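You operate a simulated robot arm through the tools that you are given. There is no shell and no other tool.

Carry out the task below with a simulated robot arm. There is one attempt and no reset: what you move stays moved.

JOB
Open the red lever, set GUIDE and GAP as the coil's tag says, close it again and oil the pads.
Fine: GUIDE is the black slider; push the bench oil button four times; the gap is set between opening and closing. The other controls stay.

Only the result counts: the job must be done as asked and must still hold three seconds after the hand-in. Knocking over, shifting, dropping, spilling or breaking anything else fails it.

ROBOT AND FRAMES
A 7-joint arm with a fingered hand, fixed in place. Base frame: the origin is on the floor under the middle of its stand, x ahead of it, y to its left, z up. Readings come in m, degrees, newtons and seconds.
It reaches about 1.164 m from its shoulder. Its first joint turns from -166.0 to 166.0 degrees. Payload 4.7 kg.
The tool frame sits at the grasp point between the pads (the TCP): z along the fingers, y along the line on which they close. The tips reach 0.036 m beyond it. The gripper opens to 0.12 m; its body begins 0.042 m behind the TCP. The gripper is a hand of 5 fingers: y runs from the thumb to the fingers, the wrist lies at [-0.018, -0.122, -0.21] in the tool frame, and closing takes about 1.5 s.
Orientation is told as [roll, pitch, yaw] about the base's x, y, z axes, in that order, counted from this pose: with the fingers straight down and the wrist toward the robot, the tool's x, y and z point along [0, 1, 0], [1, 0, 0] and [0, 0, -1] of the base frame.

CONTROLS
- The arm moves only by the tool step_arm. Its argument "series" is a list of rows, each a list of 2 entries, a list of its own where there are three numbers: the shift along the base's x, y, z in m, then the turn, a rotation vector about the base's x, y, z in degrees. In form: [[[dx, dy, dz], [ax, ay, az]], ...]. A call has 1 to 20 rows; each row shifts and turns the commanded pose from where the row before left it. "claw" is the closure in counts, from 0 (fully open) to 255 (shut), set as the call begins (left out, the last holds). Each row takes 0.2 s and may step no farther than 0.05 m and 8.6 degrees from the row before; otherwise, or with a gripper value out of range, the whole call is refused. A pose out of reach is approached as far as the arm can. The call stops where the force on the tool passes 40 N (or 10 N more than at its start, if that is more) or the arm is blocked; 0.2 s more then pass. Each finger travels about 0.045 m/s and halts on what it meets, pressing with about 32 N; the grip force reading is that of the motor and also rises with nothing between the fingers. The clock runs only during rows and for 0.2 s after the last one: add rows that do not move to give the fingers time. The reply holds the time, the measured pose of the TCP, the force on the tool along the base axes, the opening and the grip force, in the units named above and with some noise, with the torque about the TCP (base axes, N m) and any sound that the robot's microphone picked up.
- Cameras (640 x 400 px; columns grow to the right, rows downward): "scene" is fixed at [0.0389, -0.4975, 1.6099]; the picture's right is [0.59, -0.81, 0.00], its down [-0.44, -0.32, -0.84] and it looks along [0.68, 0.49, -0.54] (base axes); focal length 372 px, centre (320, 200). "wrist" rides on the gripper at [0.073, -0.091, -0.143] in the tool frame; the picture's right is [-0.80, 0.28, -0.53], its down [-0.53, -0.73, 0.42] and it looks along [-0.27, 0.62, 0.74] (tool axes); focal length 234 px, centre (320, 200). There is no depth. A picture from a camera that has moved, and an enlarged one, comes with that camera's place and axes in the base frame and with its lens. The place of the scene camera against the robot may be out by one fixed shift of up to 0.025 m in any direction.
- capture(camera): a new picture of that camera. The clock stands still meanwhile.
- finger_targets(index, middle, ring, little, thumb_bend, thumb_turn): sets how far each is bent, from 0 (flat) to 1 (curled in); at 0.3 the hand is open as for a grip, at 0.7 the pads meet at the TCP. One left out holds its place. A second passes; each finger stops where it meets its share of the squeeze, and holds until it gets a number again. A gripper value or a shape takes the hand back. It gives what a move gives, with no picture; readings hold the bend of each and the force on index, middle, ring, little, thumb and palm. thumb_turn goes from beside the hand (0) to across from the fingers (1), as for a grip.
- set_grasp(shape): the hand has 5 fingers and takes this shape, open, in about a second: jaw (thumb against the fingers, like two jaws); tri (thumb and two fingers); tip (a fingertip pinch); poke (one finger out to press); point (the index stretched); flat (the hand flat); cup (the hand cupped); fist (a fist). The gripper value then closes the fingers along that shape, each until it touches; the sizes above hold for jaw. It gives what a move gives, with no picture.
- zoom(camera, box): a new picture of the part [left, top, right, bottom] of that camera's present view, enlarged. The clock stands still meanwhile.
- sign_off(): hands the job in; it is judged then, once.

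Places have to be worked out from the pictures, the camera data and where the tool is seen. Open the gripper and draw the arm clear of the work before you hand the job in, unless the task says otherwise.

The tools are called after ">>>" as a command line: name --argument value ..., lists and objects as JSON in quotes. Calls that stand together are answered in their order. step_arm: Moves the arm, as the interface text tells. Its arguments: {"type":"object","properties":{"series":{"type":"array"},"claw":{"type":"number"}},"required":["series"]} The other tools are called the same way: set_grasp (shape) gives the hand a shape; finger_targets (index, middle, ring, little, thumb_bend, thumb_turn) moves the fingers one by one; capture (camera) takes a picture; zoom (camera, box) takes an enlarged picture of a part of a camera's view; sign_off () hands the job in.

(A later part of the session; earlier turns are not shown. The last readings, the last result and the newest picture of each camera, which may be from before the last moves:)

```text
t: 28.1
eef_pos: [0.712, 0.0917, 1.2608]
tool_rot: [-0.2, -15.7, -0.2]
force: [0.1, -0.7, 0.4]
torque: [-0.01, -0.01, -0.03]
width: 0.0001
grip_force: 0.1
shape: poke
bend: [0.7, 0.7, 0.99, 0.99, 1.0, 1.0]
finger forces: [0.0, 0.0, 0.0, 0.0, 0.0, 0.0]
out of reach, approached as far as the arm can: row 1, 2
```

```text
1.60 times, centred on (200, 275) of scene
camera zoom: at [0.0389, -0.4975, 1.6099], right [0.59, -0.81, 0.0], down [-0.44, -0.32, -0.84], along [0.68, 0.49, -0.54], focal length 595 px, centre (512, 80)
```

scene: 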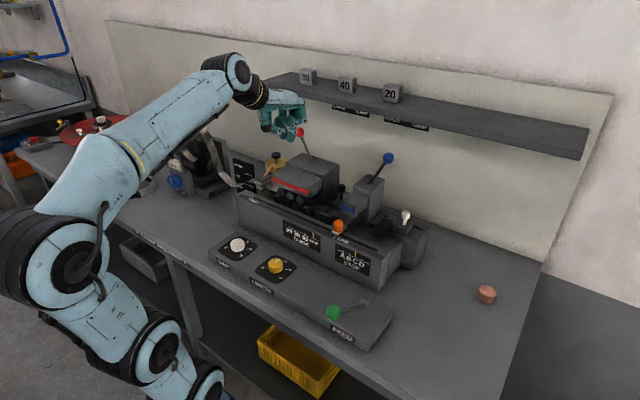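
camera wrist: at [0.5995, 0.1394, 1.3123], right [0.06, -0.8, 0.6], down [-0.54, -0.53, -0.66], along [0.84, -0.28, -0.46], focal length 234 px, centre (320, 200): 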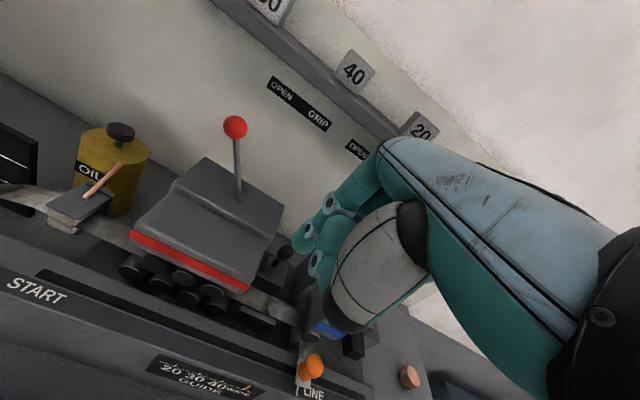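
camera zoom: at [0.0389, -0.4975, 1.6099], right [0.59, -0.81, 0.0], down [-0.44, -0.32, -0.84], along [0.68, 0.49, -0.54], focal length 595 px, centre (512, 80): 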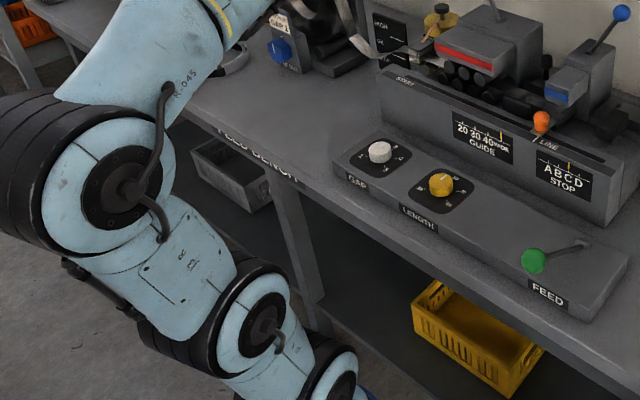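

The forearm marking R-045 and its cable are now on the underside, so the forearm roll did flip by half a turn. I go around the straight-wrist pose on the right again, and this time come back exactly in the arm's plane at a yaw of about 5°.

>>> step_arm --series '[[[0, 0, 0], [0, 0, -7.5]], [[0, 0, 0], [0, 0, -7.5]], [[0, 0, 0], [0, 0, -7.5]], [[0, 0, 0], [0, 0, -7.5]], [[0.01, 0, -0.004], [-4.15, -7.19, 0]], [[0.01, 0, -0.004], [-4.15, -7.19, 0]], [[0.01, 0, -0.004], [-4.15, -7.19, 0]], [[0.01, 0, -0.004], [-4.15, -7.19, 0]], [[0.01, 0, -0.004], [-4.15, -7.19, 0]], [[0.01, 0, -0.004], [-4.15, -7.19, 0]], [[0, 0, 0], [0, 0, 7.0]], [[0, 0, 0], [0, 0, 7.0]], [[0, 0, 0], [0, 0, 7.0]], [[0, 0, 0], [0, 0, 7.0]], [[0, 0, 0], [0, 0, 7.0]]]'

>>> zoom --camera "scene" --box '[0, 60, 400, 310]'

```text
t: 31.3
eef_pos: [0.7728, 0.0914, 1.2365]
tool_rot: [0.3, -65.5, 4.5]
force: [-1.3, 0.4, 0.1]
torque: [0.0, -0.01, -0.02]
width: 0.0001
grip_force: 0.0
shape: poke
bend: [0.7, 0.7, 0.99, 0.99, 1.0, 1.0]
finger forces: [0.0, 0.1, 0.1, 0.0, 0.0, 0.0]
```

```text
1.60 times, centred on (200, 185) of scene
camera zoom: at [0.0389, -0.4975, 1.6099], right [0.59, -0.81, 0.0], down [-0.44, -0.32, -0.84], along [0.68, 0.49, -0.54], focal length 595 px, centre (512, 224)
```

zoom: 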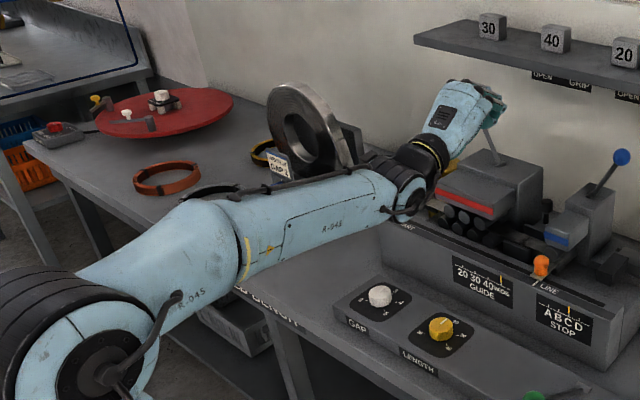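

The R-045 mark and cable are back on the visible side, so the forearm roll is right in this raised pose. I align the hand exactly with the arm's plane (yaw ≈ 5.2°) and pitch straight down through the aligned pose.

>>> step_arm --series '[[[0, 0, 0.02], [0, 0, 0.7]], [[0, 0, 0.01], [-0.75, 8.3, 0]], [[0, 0, 0.0], [-0.75, 8.3, 0]], [[0, 0, 0.0], [-0.75, 8.3, 0]], [[0, 0, 0.0], [-0.75, 8.3, 0]], [[0, 0, 0.0], [-0.75, 8.3, 0]], [[0, 0, 0.0], [-0.75, 8.3, 0]]]'

>>> zoom --camera "scene" --box '[0, 20, 400, 270]'

```text
t: 32.9
eef_pos: [0.777, 0.0838, 1.2602]
tool_rot: [-1.4, -28.0, 3.2]
force: [0.6, -0.5, -0.8]
torque: [0.03, 0.0, 0.0]
width: 0.0
grip_force: 0.0
shape: poke
bend: [0.7, 0.7, 0.99, 0.99, 1.0, 1.0]
finger forces: [0.1, 0.0, 0.1, 0.0, 0.0, 0.0]
out of reach, approached as far as the arm can: row 4, 7
```

```text
1.60 times, centred on (200, 145) of scene
camera zoom: at [0.0389, -0.4975, 1.6099], right [0.59, -0.81, 0.0], down [-0.44, -0.32, -0.84], along [0.68, 0.49, -0.54], focal length 595 px, centre (512, 288)
```

zoom: 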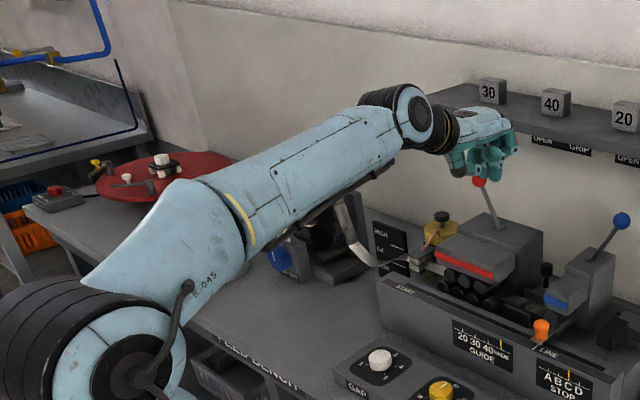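

It swung round once more. I test yaw here in both directions to see which side it went this time.

>>> step_arm --series '[[[0, 0, 0], [0, 0, 4]], [[0, 0, 0], [0, 0, 4]]]'

>>> step_arm --series '[[[0, 0, 0], [0, 0, -4]], [[0, 0, 0], [0, 0, -4]]]'

```text
t: 33.5
eef_pos: [0.7772, 0.0851, 1.2609]
tool_rot: [-1.2, -27.9, 3.0]
force: [0.1, -0.3, -0.3]
torque: [0.02, 0.01, 0.01]
width: 0.0001
grip_force: 0.1
shape: poke
bend: [0.7, 0.7, 0.99, 0.99, 1.0, 1.0]
finger forces: [0.0, 0.1, 0.1, 0.0, 0.0, 0.0]
out of reach, approached as far as the arm can: row 1, 2
```

```text
t: 34.1
eef_pos: [0.7759, 0.0838, 1.2601]
tool_rot: [-1.1, -27.9, -5.1]
force: [-0.6, 0.1, 0.0]
torque: [-0.02, 0.04, -0.01]
width: 0.0001
grip_force: 0.0
shape: poke
bend: [0.7, 0.7, 0.99, 0.99, 1.0, 1.0]
finger forces: [0.1, 0.0, 0.0, 0.1, 0.0, 0.0]
```

It passed on the right side again, so the true plane lies a few degrees further left. I repeat the loop and come back down at a yaw of about 9°.

>>> step_arm --series '[[[0, 0, 0], [0, 0, -8.3]], [[0, 0, 0], [0, 0, -8.3]], [[0, 0, 0], [0, 0, -8.3]], [[0, 0, 0], [-3.8, -6.58, 0]], [[0, 0, 0], [-3.8, -6.58, 0]], [[0, 0, 0], [-3.8, -6.58, 0]], [[0, 0, 0], [-3.8, -6.58, 0]], [[0, 0, 0], [-3.8, -6.58, 0]], [[0, 0, 0], [0, 0, 7.8]], [[0, 0, 0], [0, 0, 7.8]], [[0, 0, 0], [0, 0, 7.8]], [[0, 0, 0], [0, 0, 7.8]], [[0, 0, 0], [0, 0, 7.8]]]'

>>> step_arm --series '[[[0, 0, 0], [-1.3, 8.2, 0]], [[0, 0, 0.0], [-1.3, 8.2, 0]], [[0, 0, 0.0], [-1.3, 8.2, 0]], [[0, 0, 0.0], [-1.3, 8.2, 0]], [[0, 0, 0.0], [-1.3, 8.2, 0]]]'

>>> zoom --camera "scene" --box '[0, 20, 400, 270]'

```text
t: 36.9
eef_pos: [0.776, 0.0843, 1.2595]
tool_rot: [-1.4, -65.8, 9.2]
force: [-1.0, 0.4, 1.5]
torque: [0.05, 0.0, -0.02]
width: 0.0002
grip_force: 0.1
shape: poke
bend: [0.7, 0.7, 0.99, 0.99, 1.0, 1.0]
finger forces: [0.0, 0.1, 0.1, 0.0, 0.1, 0.1]
```

```text
t: 38.1
eef_pos: [0.7787, 0.0767, 1.2627]
tool_rot: [-2.0, -30.8, 7.9]
force: [-0.7, -0.7, 0.4]
torque: [0.0, -0.01, -0.01]
width: 0.0
grip_force: 0.1
shape: poke
bend: [0.7, 0.7, 0.99, 0.99, 1.0, 1.0]
finger forces: [0.0, 0.1, 0.0, 0.0, 0.0, 0.0]
out of reach, approached as far as the arm can: row 3
```

```text
1.60 times, centred on (200, 145) of scene
camera zoom: at [0.0389, -0.4975, 1.6099], right [0.59, -0.81, 0.0], down [-0.44, -0.32, -0.84], along [0.68, 0.49, -0.54], focal length 595 px, centre (512, 288)
```

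zoom: 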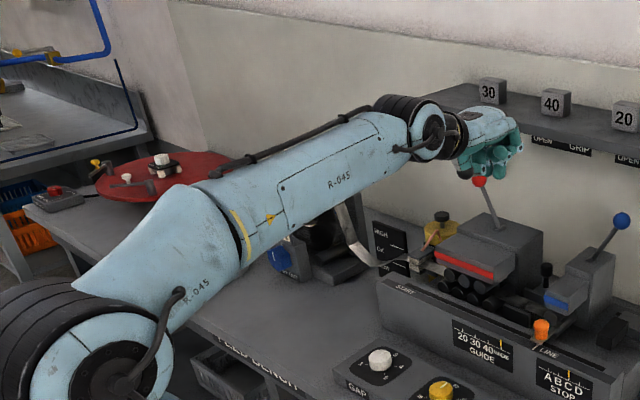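

The forearm mark and cable are on top again, so the arm is unflipped. I continue to pitch ≈ -15° and yaw to 25°, moving slightly back from the lever meanwhile.

>>> step_arm --series '[[[-0.01, -0.01, 0], [0.5, 8, 0]], [[-0.01, -0.01, 0.0], [1, 7.8, 0]], [[0, -0.01, 0.0], [0.5, 0, 8.4]], [[0, -0.01, 0.0], [0, 0, 8.4]]]'

>>> zoom --camera "scene" --box '[120, 20, 440, 220]'

```text
t: 39.1
eef_pos: [0.7589, 0.0362, 1.2635]
tool_rot: [2.3, -15.5, 23.3]
force: [-0.4, -0.8, -0.6]
torque: [-0.03, 0.01, -0.02]
width: 0.0002
grip_force: 0.0
shape: poke
bend: [0.7, 0.7, 0.99, 0.99, 1.0, 1.0]
finger forces: [0.0, 0.0, 0.1, 0.0, 0.0, 0.0]
```

```text
2.00 times, centred on (280, 120) of scene
camera zoom: at [0.0389, -0.4975, 1.6099], right [0.59, -0.81, 0.0], down [-0.44, -0.32, -0.84], along [0.68, 0.49, -0.54], focal length 744 px, centre (400, 360)
```

zoom: 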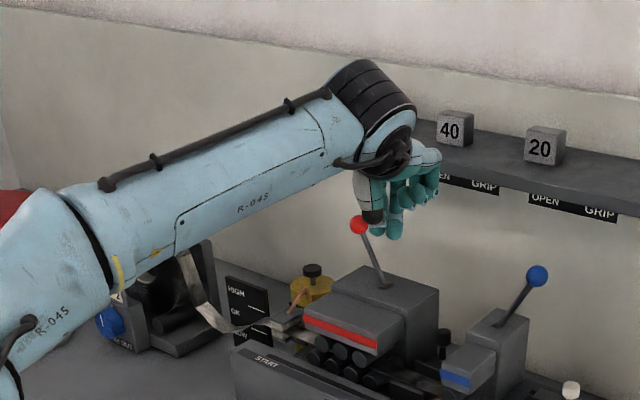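

The arm now turns freely. I trim the roll and go to the staging point in front of the gap between the heads at z≈1.115.

>>> step_arm --series '[[[0.01, -0.004, -0.037], [-2.0, -0.9, -0.6]], [[0.01, -0.004, -0.037], [0, 0, 0]], [[0.01, -0.005, -0.037], [0, 0, 0]], [[0.011, -0.005, -0.037], [0, 0, 0]]]'

>>> capture --camera "wrist"

>>> zoom --camera "scene" --box '[220, 70, 440, 210]'

```text
t: 40.1
eef_pos: [0.7998, 0.0169, 1.1142]
tool_rot: [-0.2, -15.5, 23.1]
force: [-0.2, 0.5, 0.3]
torque: [-0.07, -0.02, -0.02]
width: 0.0
grip_force: 0.1
shape: poke
bend: [0.7, 0.7, 0.99, 0.99, 1.0, 1.0]
finger forces: [0.0, 0.0, 0.1, 0.0, 0.0, 0.0]
```

```text
taken
camera wrist: at [0.6569, 0.035, 1.229], right [0.43, -0.69, 0.58], down [-0.34, -0.72, -0.61], along [0.84, 0.07, -0.54], focal length 234 px, centre (320, 200)
```

wrist: 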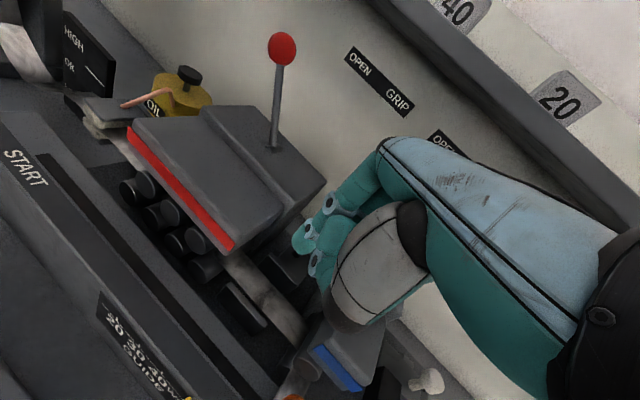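

```text
2.86 times, centred on (330, 140) of scene
camera zoom: at [0.0389, -0.4975, 1.6099], right [0.59, -0.81, 0.0], down [-0.44, -0.32, -0.84], along [0.68, 0.49, -0.54], focal length 1063 px, centre (291, 371)
```

zoom: 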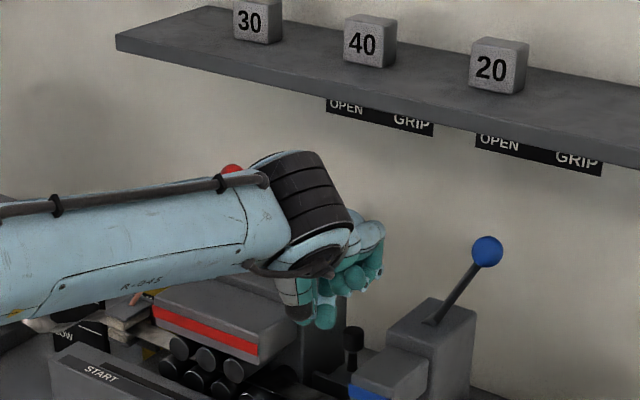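

Clear so far. I move forward over the guide knob at this height, staying between the heads.

>>> step_arm --series '[[[0.032, 0, 0], [0, 0, 0]], [[0.032, 0, 0], [0, 0, 0]], [[0.032, 0, 0], [0, 0, 0]], [[0.033, 0.001, 0], [0, 0, 0]]]'

>>> capture --camera "wrist"

>>> zoom --camera "scene" --box '[280, 100, 440, 200]'

```text
t: 41.1
eef_pos: [0.9291, 0.0198, 1.115]
tool_rot: [0.0, -15.7, 23.1]
force: [0.2, 0.5, 2.1]
torque: [-0.02, 0.01, 0.03]
width: 0.0003
grip_force: 0.0
shape: poke
bend: [0.7, 0.7, 0.99, 0.99, 1.0, 1.0]
finger forces: [0.0, 0.1, 0.0, 0.1, 0.0, 0.0]
```

```text
taken
camera wrist: at [0.7858, 0.0373, 1.2302], right [0.43, -0.69, 0.58], down [-0.33, -0.72, -0.61], along [0.84, 0.07, -0.54], focal length 234 px, centre (320, 200)
```

wrist: 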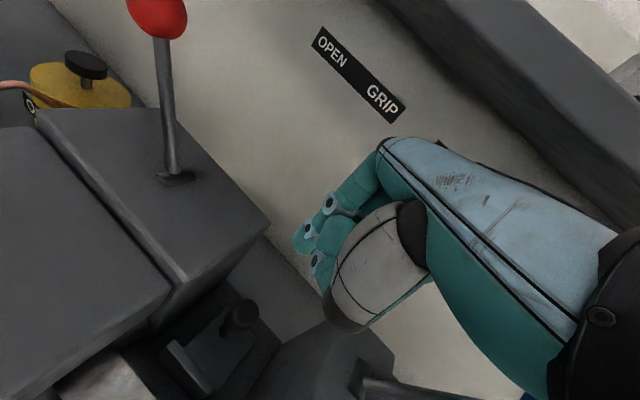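

```text
4.00 times, centred on (360, 150) of scene
camera zoom: at [0.0389, -0.4975, 1.6099], right [0.59, -0.81, 0.0], down [-0.44, -0.32, -0.84], along [0.68, 0.49, -0.54], focal length 1489 px, centre (160, 400)
```

zoom: 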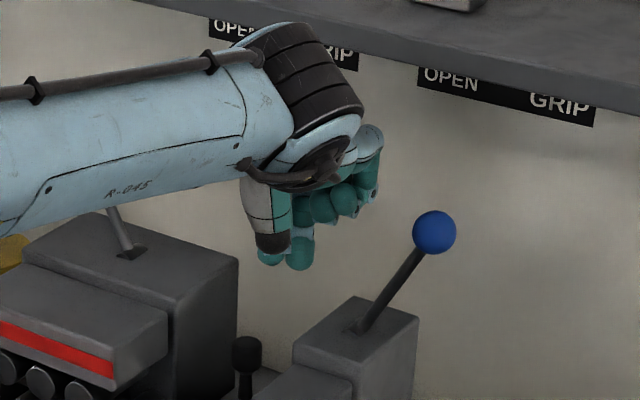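

The knob re-measures at about [0.895, 0.028, 1.02] and the index sits about 2 cm behind it, clear of the red head at y≈0.07. I lower the fingers behind the knob.

>>> step_arm --series '[[[0, -0.001, -0.023], [0, 0, 0]], [[0, 0, -0.023], [0, 0, 0]], [[0, 0, -0.023], [0, 0, 0]], [[0, 0, -0.022], [0, 0, 0]]]'

>>> capture --camera "wrist"

>>> zoom --camera "scene" --box '[280, 120, 440, 220]'

```text
t: 42.1
eef_pos: [0.9295, 0.0194, 1.0245]
tool_rot: [0.0, -15.8, 23.0]
force: [1.1, 0.7, 5.8]
torque: [-0.37, 0.09, 0.14]
width: 0.0001
grip_force: 0.0
shape: poke
bend: [0.7, 0.7, 0.99, 0.99, 1.0, 1.0]
finger forces: [0.0, 0.1, 0.0, 5.6, 3.8, 0.0]
```

```text
taken
camera wrist: at [0.7856, 0.0366, 1.1397], right [0.43, -0.69, 0.58], down [-0.33, -0.72, -0.61], along [0.84, 0.07, -0.54], focal length 234 px, centre (320, 200)
```

wrist: 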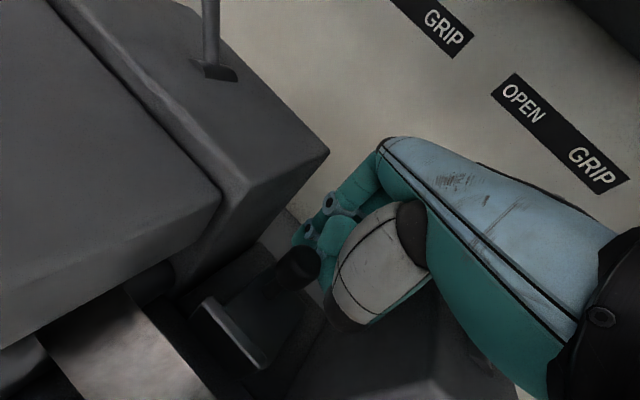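

```text
4.00 times, centred on (360, 170) of scene
camera zoom: at [0.0389, -0.4975, 1.6099], right [0.59, -0.81, 0.0], down [-0.44, -0.32, -0.84], along [0.68, 0.49, -0.54], focal length 1489 px, centre (160, 320)
```

zoom: 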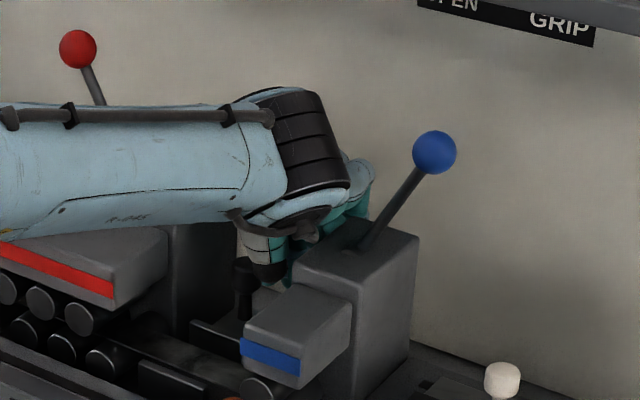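

The little finger (5.6 N) and thumb (3.8 N) are lightly touching the blue head. I lift a little and shift left about 9 mm to clear it before pulling.

>>> step_arm --series '[[[0, 0, 0.008], [0, 0, 0]], [[0, 0.005, 0.0], [0, 0, 0]], [[0, 0.004, 0], [0, 0, 0]]]'

```text
t: 42.9
eef_pos: [0.9285, 0.0267, 1.0306]
tool_rot: [-0.1, -15.4, 23.0]
force: [1.8, -15.8, -3.5]
torque: [0.11, -0.09, 0.61]
width: 0.0001
grip_force: 0.1
shape: poke
bend: [0.7, 0.7, 0.99, 0.99, 1.0, 1.0]
finger forces: [0.1, 0.0, 0.0, 0.0, 14.6, 0.0]
```

Now the thumb presses 15 N on the knob's right side, so it hangs lower than I thought. I back off to the right, raise slightly, and check that everything is free.

>>> step_arm --series '[[[0, -0.005, 0.0], [0, 0, 0]], [[0, -0.003, 0.004], [0, 0, 0]]]'

>>> zoom --camera "wrist" --box '[200, 180, 440, 330]'

```text
t: 43.5
eef_pos: [0.9285, 0.0208, 1.0383]
tool_rot: [0.0, -15.7, 23.1]
force: [1.1, 0.2, 0.4]
torque: [0.04, 0.0, -0.01]
width: 0.0
grip_force: 0.0
shape: poke
bend: [0.7, 0.7, 0.99, 0.99, 1.0, 1.0]
finger forces: [0.1, 0.1, 0.0, 0.0, 0.3, 0.0]
```

```text
2.67 times, centred on (320, 255) of wrist
camera zoom: at [0.7854, 0.0385, 1.1514], right [0.43, -0.69, 0.58], down [-0.34, -0.72, -0.61], along [0.84, 0.07, -0.54], focal length 624 px, centre (320, 53)
```

zoom: 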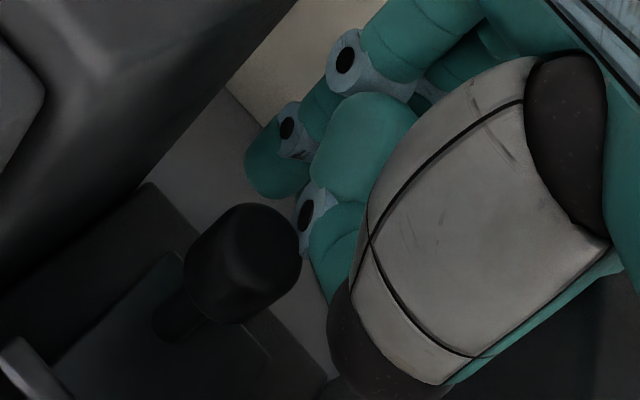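

Everything is free now (forces near zero) with the fingertips still about 15 mm below the knob's top. I shift 2 mm right and pull toward the robot in small steps, watching the finger forces.

>>> step_arm --series '[[[0, -0.002, 0.0], [0, 0, 0]], [[-0.005, 0, 0.0], [0, 0, 0]], [[-0.005, 0, 0.0], [0, 0, 0]], [[-0.005, 0, 0], [0, 0, 0]]]'

>>> zoom --camera "wrist" --box '[200, 180, 440, 330]'

>>> zoom --camera "scene" --box '[270, 205, 350, 255]'

```text
t: 44.5
eef_pos: [0.9153, 0.0184, 1.0371]
tool_rot: [0.0, -15.5, 23.1]
force: [5.1, 3.4, 1.1]
torque: [-0.24, 0.21, 0.28]
width: 0.0
grip_force: 0.1
shape: poke
bend: [0.7, 0.7, 0.99, 0.99, 1.0, 1.0]
finger forces: [0.0, 0.1, 0.0, 5.8, 2.2, 0.1]
```

```text
2.67 times, centred on (320, 255) of wrist
camera zoom: at [0.7708, 0.0359, 1.1513], right [0.43, -0.69, 0.58], down [-0.34, -0.72, -0.6], along [0.84, 0.07, -0.54], focal length 624 px, centre (320, 53)
```

zoom: 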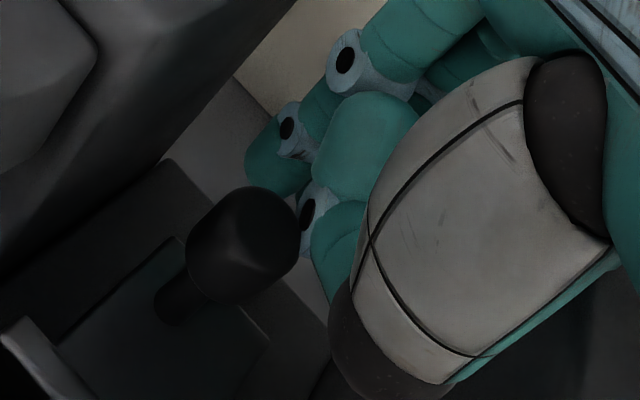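

```text
8.00 times, centred on (310, 230) of scene
camera zoom: at [0.0389, -0.4975, 1.6099], right [0.59, -0.81, 0.0], down [-0.44, -0.32, -0.84], along [0.68, 0.49, -0.54], focal length 2977 px, centre (400, -40)
```

zoom: 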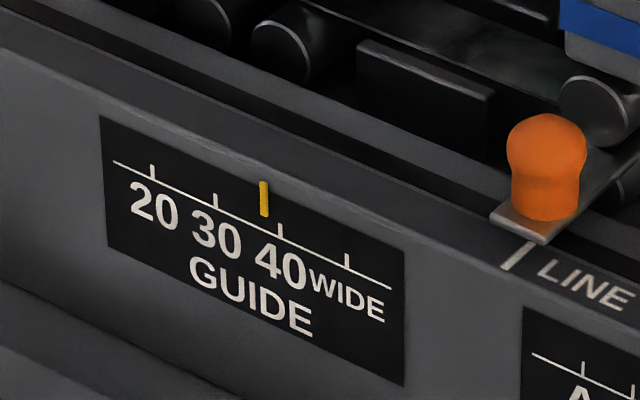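

The GUIDE marker has already moved from WIDE to between 30 and 40, about 37, so the carriage slides easily, but the little finger is rubbing the blue head (5.8 N). I back off, lift out, and re-form the hand with ring and little stretched out of the way and the thumb opened.

>>> step_arm --series '[[[0.006, 0.0, 0.0], [0, 0, 0]], [[0.004, 0, 0.012], [0, 0, 0]], [[0, 0, 0.022], [0, 0, 0]], [[0, 0, 0.022], [0, 0, 0]], [[0, 0, 0.022], [0, 0, 0]]]'

>>> finger_targets --index 0.7 --middle 0.7 --ring 0.05 --little 0.05 --thumb_bend 0.3 --thumb_turn 1.0

>>> capture --camera "wrist"

>>> zoom --camera "scene" --box '[270, 100, 430, 200]'

>>> zoom --camera "scene" --box '[270, 205, 350, 255]'

```text
t: 45.7
eef_pos: [0.9244, 0.0186, 1.1135]
tool_rot: [0.1, -15.5, 23.0]
force: [-0.3, 0.0, -0.3]
torque: [0.04, 0.03, -0.04]
width: 0.0001
grip_force: 0.0
shape: poke
bend: [0.7, 0.7, 0.99, 0.99, 1.0, 1.0]
finger forces: [0.0, 0.1, 0.0, 0.1, 0.1, 0.0]
```

```text
t: 46.7
eef_pos: [0.9239, 0.0186, 1.1136]
tool_rot: [0.1, -15.5, 23.1]
force: [-0.2, -1.2, 1.5]
torque: [-0.01, 0.01, -0.02]
width: 0.0627
grip_force: 0.0
shape: fingers
bend: [0.7, 0.7, 0.05, 0.05, 0.3, 0.98]
finger forces: [0.1, 0.0, 0.1, 0.1, 0.1, 0.0]
```

```text
taken
camera wrist: at [0.7812, 0.0352, 1.2285], right [0.43, -0.69, 0.58], down [-0.34, -0.72, -0.6], along [0.84, 0.07, -0.54], focal length 234 px, centre (320, 200)
```

wrist: 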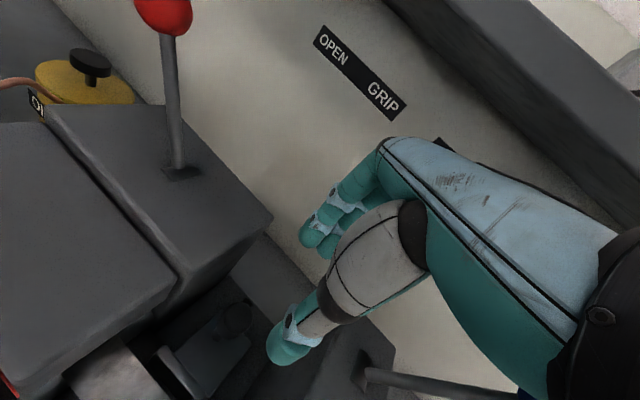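

```text
4.00 times, centred on (350, 150) of scene
camera zoom: at [0.0389, -0.4975, 1.6099], right [0.59, -0.81, 0.0], down [-0.44, -0.32, -0.84], along [0.68, 0.49, -0.54], focal length 1489 px, centre (200, 400)
```

zoom: 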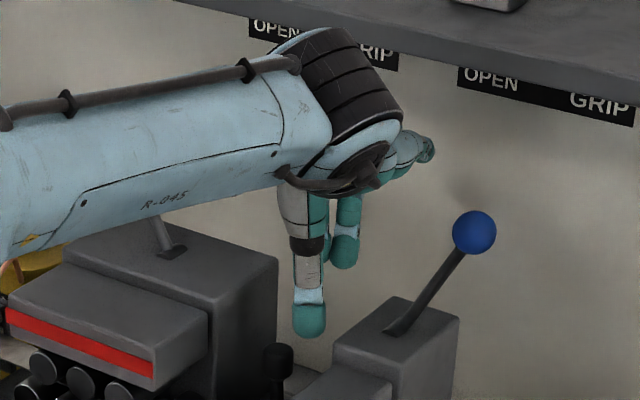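

```text
8.00 times, centred on (310, 230) of scene
camera zoom: at [0.0389, -0.4975, 1.6099], right [0.59, -0.81, 0.0], down [-0.44, -0.32, -0.84], along [0.68, 0.49, -0.54], focal length 2977 px, centre (400, -40)
```

zoom: 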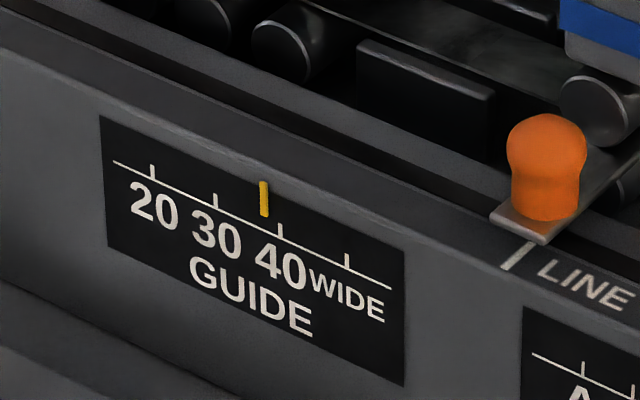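

The marker stayed put, ring and little are now stretched up out of the way, and the thumb hangs clear of the knob. I descend again behind the knob.

>>> step_arm --series '[[[0, 0, -0.02], [0, 0, 0]], [[0, 0, -0.02], [0, 0, 0]], [[0, 0, -0.019], [0, 0, 0]], [[0, 0, -0.018], [0, 0, 0]]]'

>>> zoom --camera "wrist" --box '[160, 180, 400, 330]'

>>> zoom --camera "scene" --box '[270, 205, 350, 255]'

```text
t: 47.7
eef_pos: [0.9242, 0.0184, 1.0374]
tool_rot: [-0.2, -15.6, 23.1]
force: [-0.3, -0.3, 2.5]
torque: [-0.04, 0.15, 0.0]
width: 0.0631
grip_force: 1.8
shape: fingers
bend: [0.7, 0.7, 0.05, 0.05, 0.3, 0.98]
finger forces: [0.0, 0.0, 0.0, 0.0, 2.8, 0.1]
```

```text
2.67 times, centred on (280, 255) of wrist
camera zoom: at [0.781, 0.0358, 1.1521], right [0.43, -0.69, 0.58], down [-0.34, -0.72, -0.61], along [0.84, 0.07, -0.54], focal length 624 px, centre (427, 53)
```

zoom: 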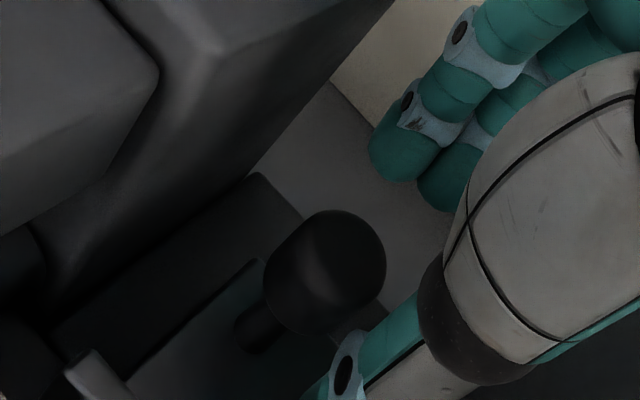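

```text
8.00 times, centred on (310, 230) of scene
camera zoom: at [0.0389, -0.4975, 1.6099], right [0.59, -0.81, 0.0], down [-0.44, -0.32, -0.84], along [0.68, 0.49, -0.54], focal length 2977 px, centre (400, -40)
```

zoom: 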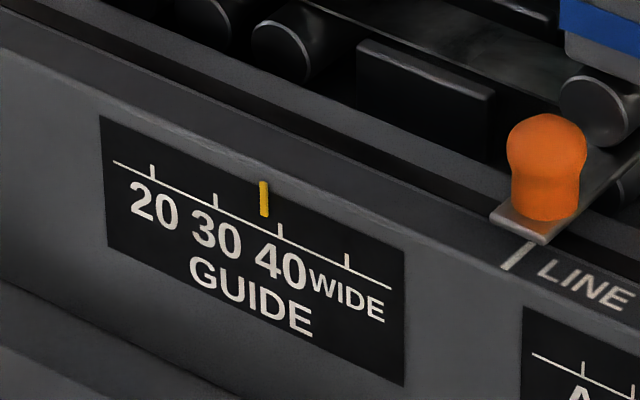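

The thumb just touches the carriage top (2.8 N), so I raise 4 mm. The fingertips are about 3 cm behind the knob and I close in toward the robot.

>>> step_arm --series '[[[0, 0, 0.004], [0, 0, 0]], [[-0.007, 0, 0], [0, 0, 0]], [[-0.007, 0, 0], [0, 0, 0]], [[-0.006, 0, 0], [0, 0, 0]]]'

>>> zoom --camera "wrist" --box '[160, 180, 400, 330]'

>>> zoom --camera "scene" --box '[270, 205, 350, 255]'

```text
t: 48.7
eef_pos: [0.9042, 0.0181, 1.0404]
tool_rot: [0.0, -15.5, 23.1]
force: [-0.5, -0.4, 0.0]
torque: [0.02, -0.02, -0.02]
width: 0.063
grip_force: 0.0
shape: fingers
bend: [0.7, 0.7, 0.05, 0.05, 0.3, 0.98]
finger forces: [0.0, 0.1, 0.1, 0.1, 0.0, 0.0]
```

```text
2.67 times, centred on (280, 255) of wrist
camera zoom: at [0.7608, 0.0355, 1.1558], right [0.43, -0.69, 0.58], down [-0.34, -0.72, -0.6], along [0.84, 0.07, -0.54], focal length 624 px, centre (427, 53)
```

zoom: 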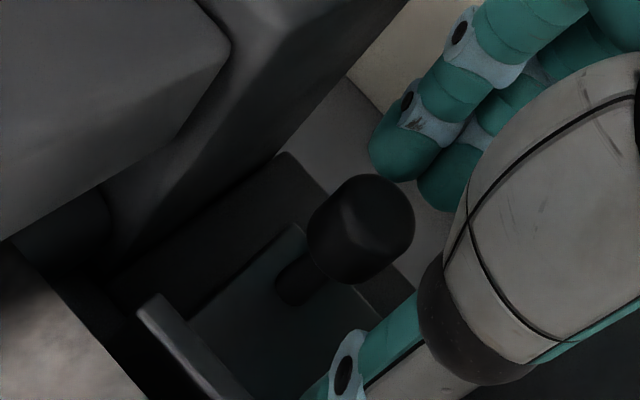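

```text
8.00 times, centred on (310, 230) of scene
camera zoom: at [0.0389, -0.4975, 1.6099], right [0.59, -0.81, 0.0], down [-0.44, -0.32, -0.84], along [0.68, 0.49, -0.54], focal length 2977 px, centre (400, -40)
```

zoom: 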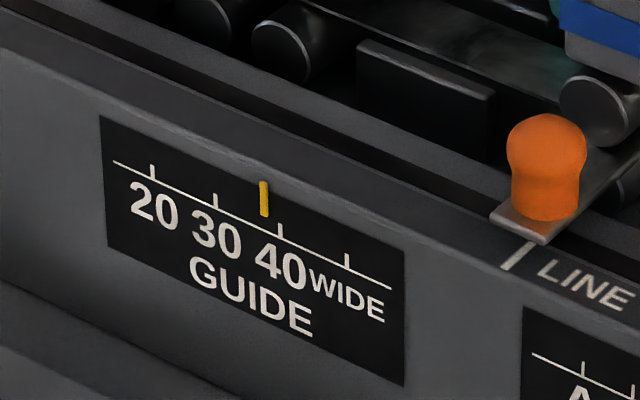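

No contact yet and the fingertips are almost at the knob. I continue in smaller steps.

>>> step_arm --series '[[[-0.005, 0, 0], [0, 0, 0]], [[-0.004, 0, 0], [0, 0, 0]], [[-0.003, 0, 0], [0, 0, 0]]]'

>>> zoom --camera "wrist" --box '[160, 180, 400, 330]'

>>> zoom --camera "scene" --box '[270, 205, 350, 255]'

```text
t: 49.5
eef_pos: [0.8919, 0.0184, 1.0414]
tool_rot: [0.0, -15.6, 23.1]
force: [-0.3, -0.5, 0.2]
torque: [-0.03, 0.02, 0.0]
width: 0.0631
grip_force: 0.1
shape: fingers
bend: [0.7, 0.7, 0.05, 0.05, 0.3, 0.98]
finger forces: [0.0, 0.0, 0.1, 0.1, 0.0, 0.0]
```

```text
2.67 times, centred on (280, 255) of wrist
camera zoom: at [0.7488, 0.035, 1.1558], right [0.43, -0.69, 0.58], down [-0.34, -0.72, -0.6], along [0.84, 0.07, -0.54], focal length 624 px, centre (427, 53)
```

zoom: 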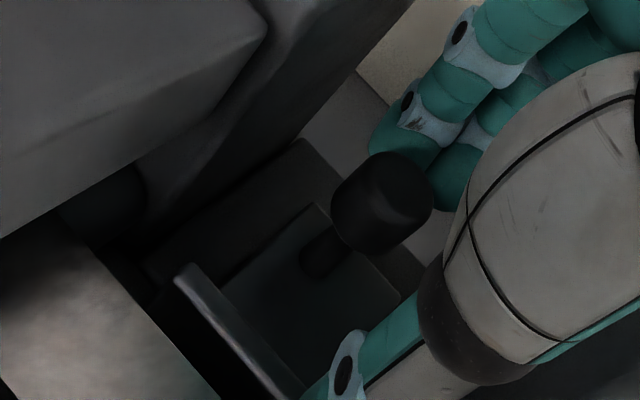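

```text
8.00 times, centred on (310, 230) of scene
camera zoom: at [0.0389, -0.4975, 1.6099], right [0.59, -0.81, 0.0], down [-0.44, -0.32, -0.84], along [0.68, 0.49, -0.54], focal length 2977 px, centre (400, -40)
```

zoom: 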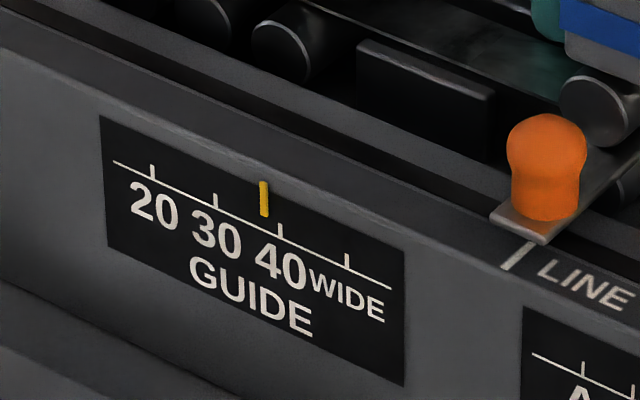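

Still no force and the fingers look just behind the knob. I continue 3 mm at a time.

>>> step_arm --series '[[[-0.003, 0, 0], [0, 0, 0]], [[-0.003, 0, 0], [0, 0, 0]]]'

>>> zoom --camera "scene" --box '[270, 205, 350, 255]'

```text
t: 50.1
eef_pos: [0.8859, 0.0173, 1.0404]
tool_rot: [-0.1, -15.5, 23.0]
force: [0.8, 0.2, -0.3]
torque: [-0.03, -0.02, -0.01]
width: 0.0626
grip_force: 0.0
shape: fingers
bend: [0.7, 0.7, 0.05, 0.05, 0.3, 0.98]
finger forces: [0.0, 0.0, 0.0, 0.1, 0.1, 0.0]
```

```text
8.00 times, centred on (310, 230) of scene
camera zoom: at [0.0389, -0.4975, 1.6099], right [0.59, -0.81, 0.0], down [-0.44, -0.32, -0.84], along [0.68, 0.49, -0.54], focal length 2977 px, centre (400, -40)
```

zoom: 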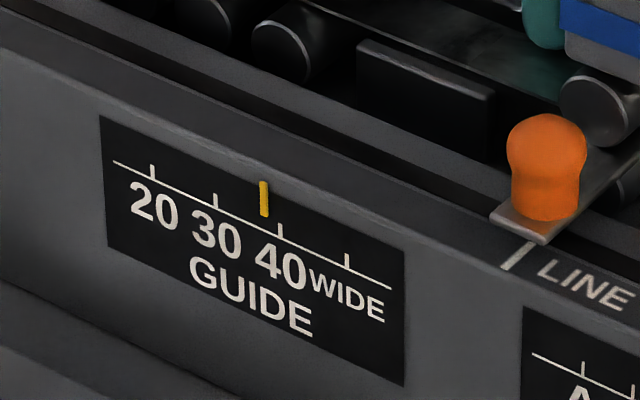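

Still no change, so I continue with the same small steps.

>>> step_arm --series '[[[-0.003, 0, 0], [0, 0, 0]], [[-0.003, 0, 0], [0, 0, 0]]]'

>>> zoom --camera "scene" --box '[270, 205, 350, 255]'

>>> zoom --camera "wrist" --box '[160, 180, 400, 330]'

```text
t: 50.7
eef_pos: [0.8805, 0.0184, 1.0409]
tool_rot: [0.0, -15.6, 23.1]
force: [2.4, -0.9, 0.1]
torque: [0.0, -0.04, -0.03]
width: 0.0648
grip_force: 1.2
shape: fingers
bend: [0.69, 0.7, 0.05, 0.05, 0.3, 0.98]
finger forces: [1.4, 0.1, 0.0, 0.1, 0.0, 0.0]
```

```text
8.00 times, centred on (310, 230) of scene
camera zoom: at [0.0389, -0.4975, 1.6099], right [0.59, -0.81, 0.0], down [-0.44, -0.32, -0.84], along [0.68, 0.49, -0.54], focal length 2977 px, centre (400, -40)
```

zoom: 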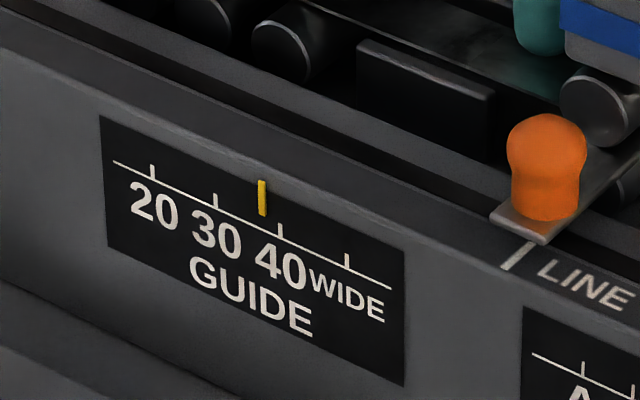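

```text
2.67 times, centred on (280, 255) of wrist
camera zoom: at [0.7372, 0.035, 1.156], right [0.43, -0.69, 0.58], down [-0.34, -0.72, -0.6], along [0.84, 0.07, -0.54], focal length 624 px, centre (427, 53)
```

zoom: 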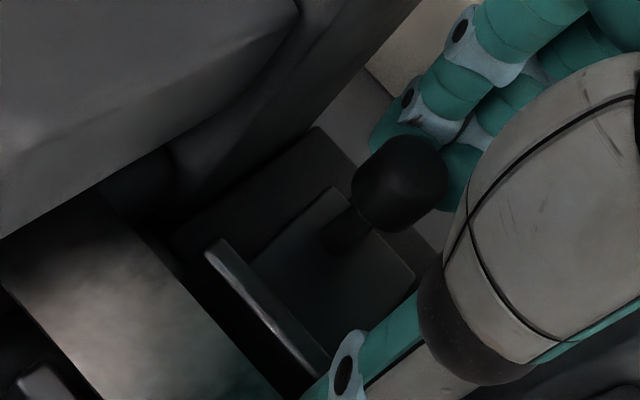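

Contact: the index shows 1.4 N and the marker has started to move. I pull 3 mm and check the scale factor.

>>> step_arm --series '[[[-0.0015, 0, 0], [0, 0, 0]], [[-0.0015, 0, 0], [0, 0, 0]]]'

>>> zoom --camera "scene" --box '[270, 205, 350, 255]'

```text
t: 51.3
eef_pos: [0.8769, 0.0178, 1.0412]
tool_rot: [0.0, -15.4, 23.1]
force: [0.6, -0.2, 0.1]
torque: [0.0, -0.02, -0.03]
width: 0.0648
grip_force: 0.5
shape: fingers
bend: [0.69, 0.7, 0.05, 0.05, 0.3, 0.98]
finger forces: [1.1, 0.0, 0.0, 0.0, 0.0, 0.1]
```

```text
8.00 times, centred on (310, 230) of scene
camera zoom: at [0.0389, -0.4975, 1.6099], right [0.59, -0.81, 0.0], down [-0.44, -0.32, -0.84], along [0.68, 0.49, -0.54], focal length 2977 px, centre (400, -40)
```

zoom: 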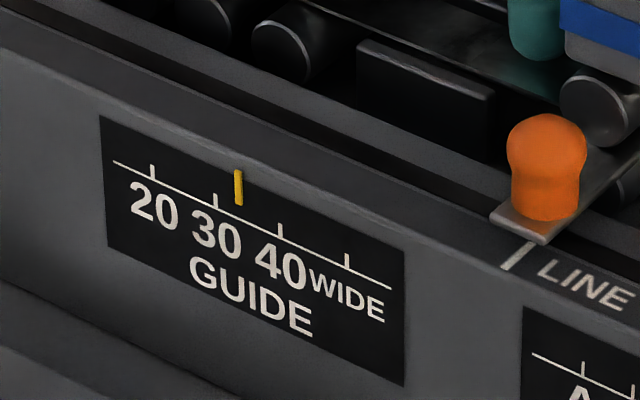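

The scale is about 7 px per mm and the marker is 23 px (about 3 mm) from the 30 tick. I pull 2.5 mm more.

>>> step_arm --series '[[[-0.0012, 0, 0], [0, 0, 0]], [[-0.0013, 0, 0], [0, 0, 0]]]'

>>> zoom --camera "scene" --box '[270, 205, 350, 255]'

```text
t: 51.9
eef_pos: [0.8739, 0.0184, 1.0402]
tool_rot: [0.1, -15.5, 23.1]
force: [0.2, -0.4, 0.2]
torque: [-0.01, 0.0, 0.02]
width: 0.0637
grip_force: 0.4
shape: fingers
bend: [0.69, 0.7, 0.05, 0.05, 0.3, 0.98]
finger forces: [0.4, 0.0, 0.1, 0.0, 0.0, 0.0]
```

```text
8.00 times, centred on (310, 230) of scene
camera zoom: at [0.0389, -0.4975, 1.6099], right [0.59, -0.81, 0.0], down [-0.44, -0.32, -0.84], along [0.68, 0.49, -0.54], focal length 2977 px, centre (400, -40)
```

zoom: 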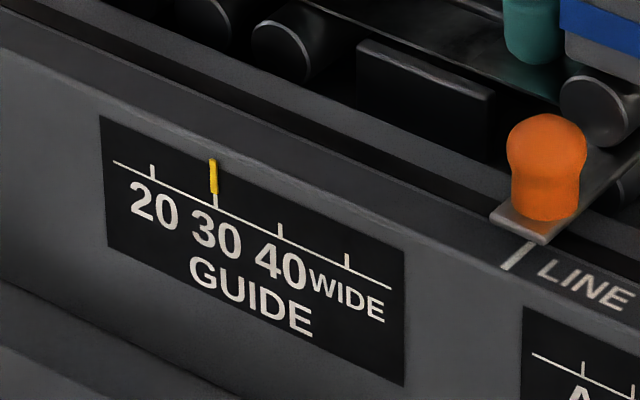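

The marker is now at the 30 tick. I zoom in further to check the fine alignment.

>>> zoom --camera "scene" --box '[284, 218, 316, 238]'

```text
16.00 times, centred on (300, 228) of scene
camera zoom: at [0.0389, -0.4975, 1.6099], right [0.59, -0.81, 0.0], down [-0.44, -0.32, -0.84], along [0.68, 0.49, -0.54], focal length 5954 px, centre (640, -248)
```

zoom: 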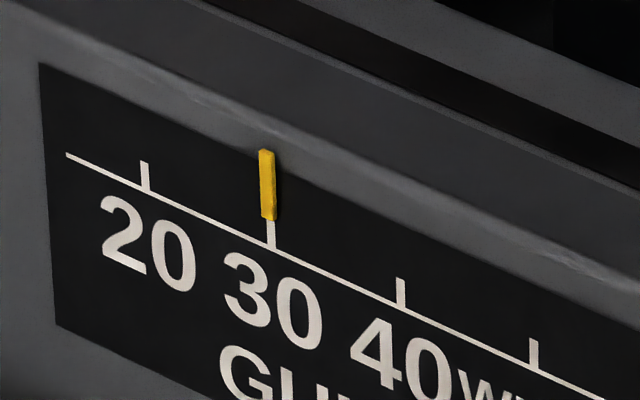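

The marker lines up with the 30 tick. I back the fingers off the knob, lift straight up and draw back out of the gap.

>>> step_arm --series '[[[0.006, 0, 0], [0, 0, 0]], [[0.006, 0, 0.003], [0, 0, 0]], [[0, 0, 0.022], [0, 0, 0]], [[0, 0, 0.022], [0, 0, 0]], [[0, 0, 0.025], [0, 0, 0]], [[-0.03, 0, 0.01], [0, 0, 0]], [[-0.04, 0, 0.01], [0, 0, 0]], [[-0.04, 0, 0.02], [0, 0, 0]], [[-0.04, 0.01, 0.02], [0, 0, 0]]]'

>>> zoom --camera "scene" --box '[270, 205, 350, 255]'

>>> capture --camera "scene"

```text
t: 53.9
eef_pos: [0.7363, 0.0265, 1.1722]
tool_rot: [0.1, -15.4, 23.0]
force: [0.4, -0.2, -2.0]
torque: [0.02, 0.05, 0.01]
width: 0.0628
grip_force: 0.1
shape: fingers
bend: [0.7, 0.7, 0.05, 0.05, 0.3, 0.98]
finger forces: [0.1, 0.0, 0.0, 0.0, 0.0, 0.0]
```

```text
8.00 times, centred on (310, 230) of scene
camera zoom: at [0.0389, -0.4975, 1.6099], right [0.59, -0.81, 0.0], down [-0.44, -0.32, -0.84], along [0.68, 0.49, -0.54], focal length 2977 px, centre (400, -40)
```

zoom: 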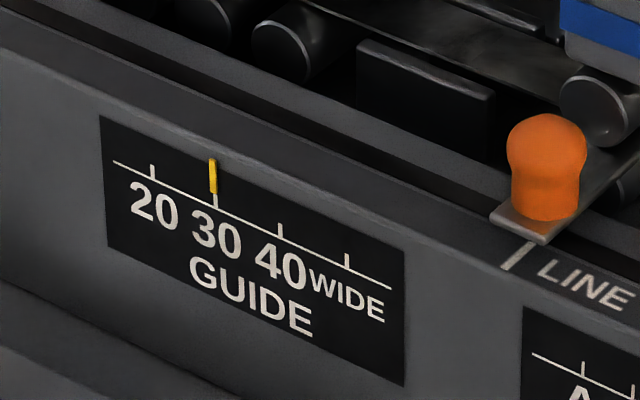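

```text
taken
```

scene: 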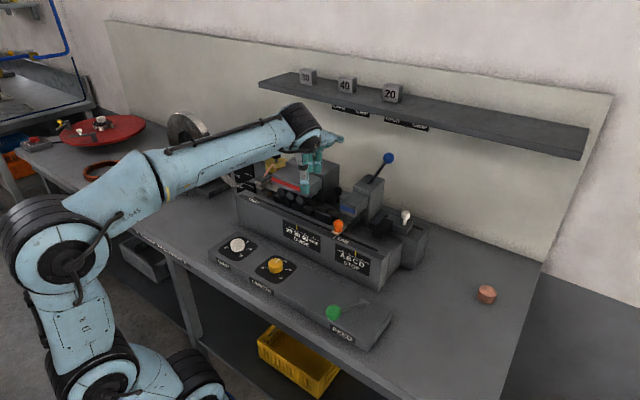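

GUIDE holds at 30. Next is GAP: I move over its knob at about (0.60, 0.20), level the fingers to straight down and turn the hand to yaw -30°, so that I can turn +60° from there.

>>> step_arm --series '[[[-0.03, 0.03, 0.01], [-2, 4.7, 0]], [[-0.03, 0.03, 0.0], [-2, 4.7, 0]], [[-0.03, 0.03, 0], [-2, 4.7, 0]], [[-0.03, 0.035, -0.01], [0, 0, -8]], [[-0.016, 0.035, -0.02], [0, 0, -8]], [[0, 0.0135, -0.02], [0, 0, -8]], [[0, 0, -0.02], [0, 0, -8]], [[0, 0, -0.02], [0, 0, -7]], [[0, 0, -0.02], [0, 0, -7]], [[0, 0, -0.02], [0, 0, -7]]]'

>>> set_grasp --shape "tri"

>>> capture --camera "wrist"

>>> capture --camera "scene"

```text
t: 56.1
eef_pos: [0.6014, 0.2, 1.0529]
tool_rot: [0.0, -0.3, -30.1]
force: [-0.4, -0.2, 0.7]
torque: [0.02, 0.01, -0.01]
width: 0.0629
grip_force: 0.1
shape: fingers
bend: [0.7, 0.7, 0.05, 0.05, 0.3, 0.98]
finger forces: [0.0, 0.0, 0.0, 0.1, 0.0, 0.0]
```

```text
t: 57.0
eef_pos: [0.6009, 0.2014, 1.053]
tool_rot: [0.0, -0.2, -29.9]
force: [-0.6, -0.1, -0.2]
torque: [0.0, 0.0, -0.02]
width: 0.1198
grip_force: 0.0
shape: tri
bend: [0.3, 0.3, 0.99, 0.99, 0.3, 0.98]
finger forces: [0.0, 0.0, 0.0, 0.0, 0.0, 0.0]
```

```text
taken
camera wrist: at [0.5585, 0.3099, 1.1967], right [-0.16, -0.83, 0.53], down [-0.9, -0.1, -0.43], along [0.41, -0.54, -0.73], focal length 234 px, centre (320, 200)
```

wrist: 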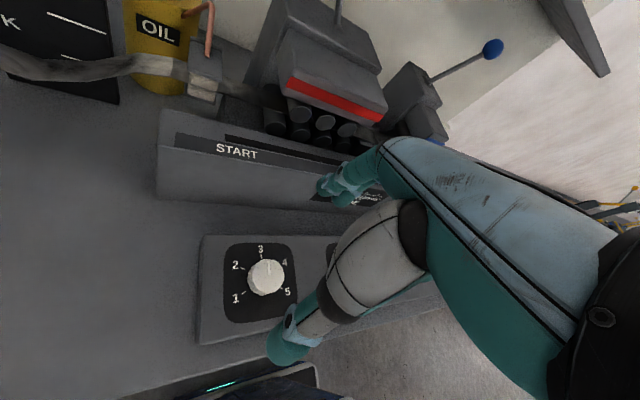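

```text
taken
```

scene: 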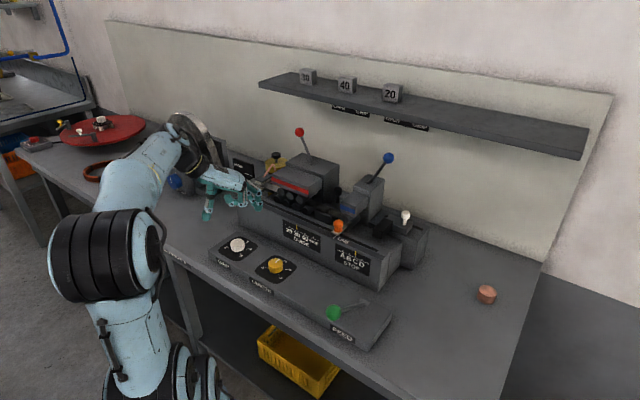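

The hand is above the dial. I zoom on the GAP dial to fix its centre and the pointer's angle.

>>> zoom --camera "wrist" --box '[200, 225, 328, 305]'

>>> zoom --camera "scene" --box '[205, 220, 285, 270]'

```text
5.00 times, centred on (264, 265) of wrist
camera zoom: at [0.5585, 0.3099, 1.1967], right [-0.16, -0.83, 0.53], down [-0.9, -0.1, -0.43], along [0.41, -0.54, -0.73], focal length 1171 px, centre (600, -125)
```

zoom: 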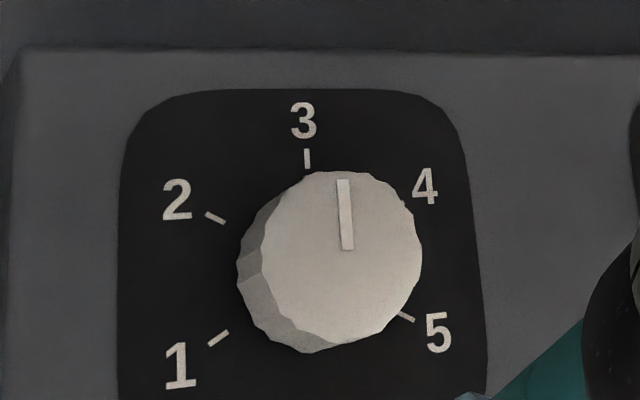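

```text
8.00 times, centred on (245, 245) of scene
camera zoom: at [0.0389, -0.4975, 1.6099], right [0.59, -0.81, 0.0], down [-0.44, -0.32, -0.84], along [0.68, 0.49, -0.54], focal length 2977 px, centre (920, -160)
```

zoom: 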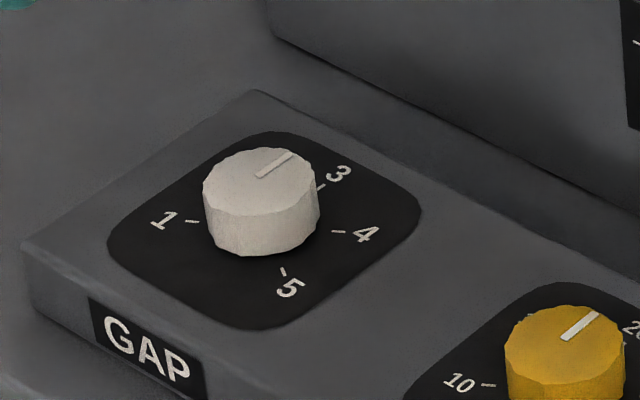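

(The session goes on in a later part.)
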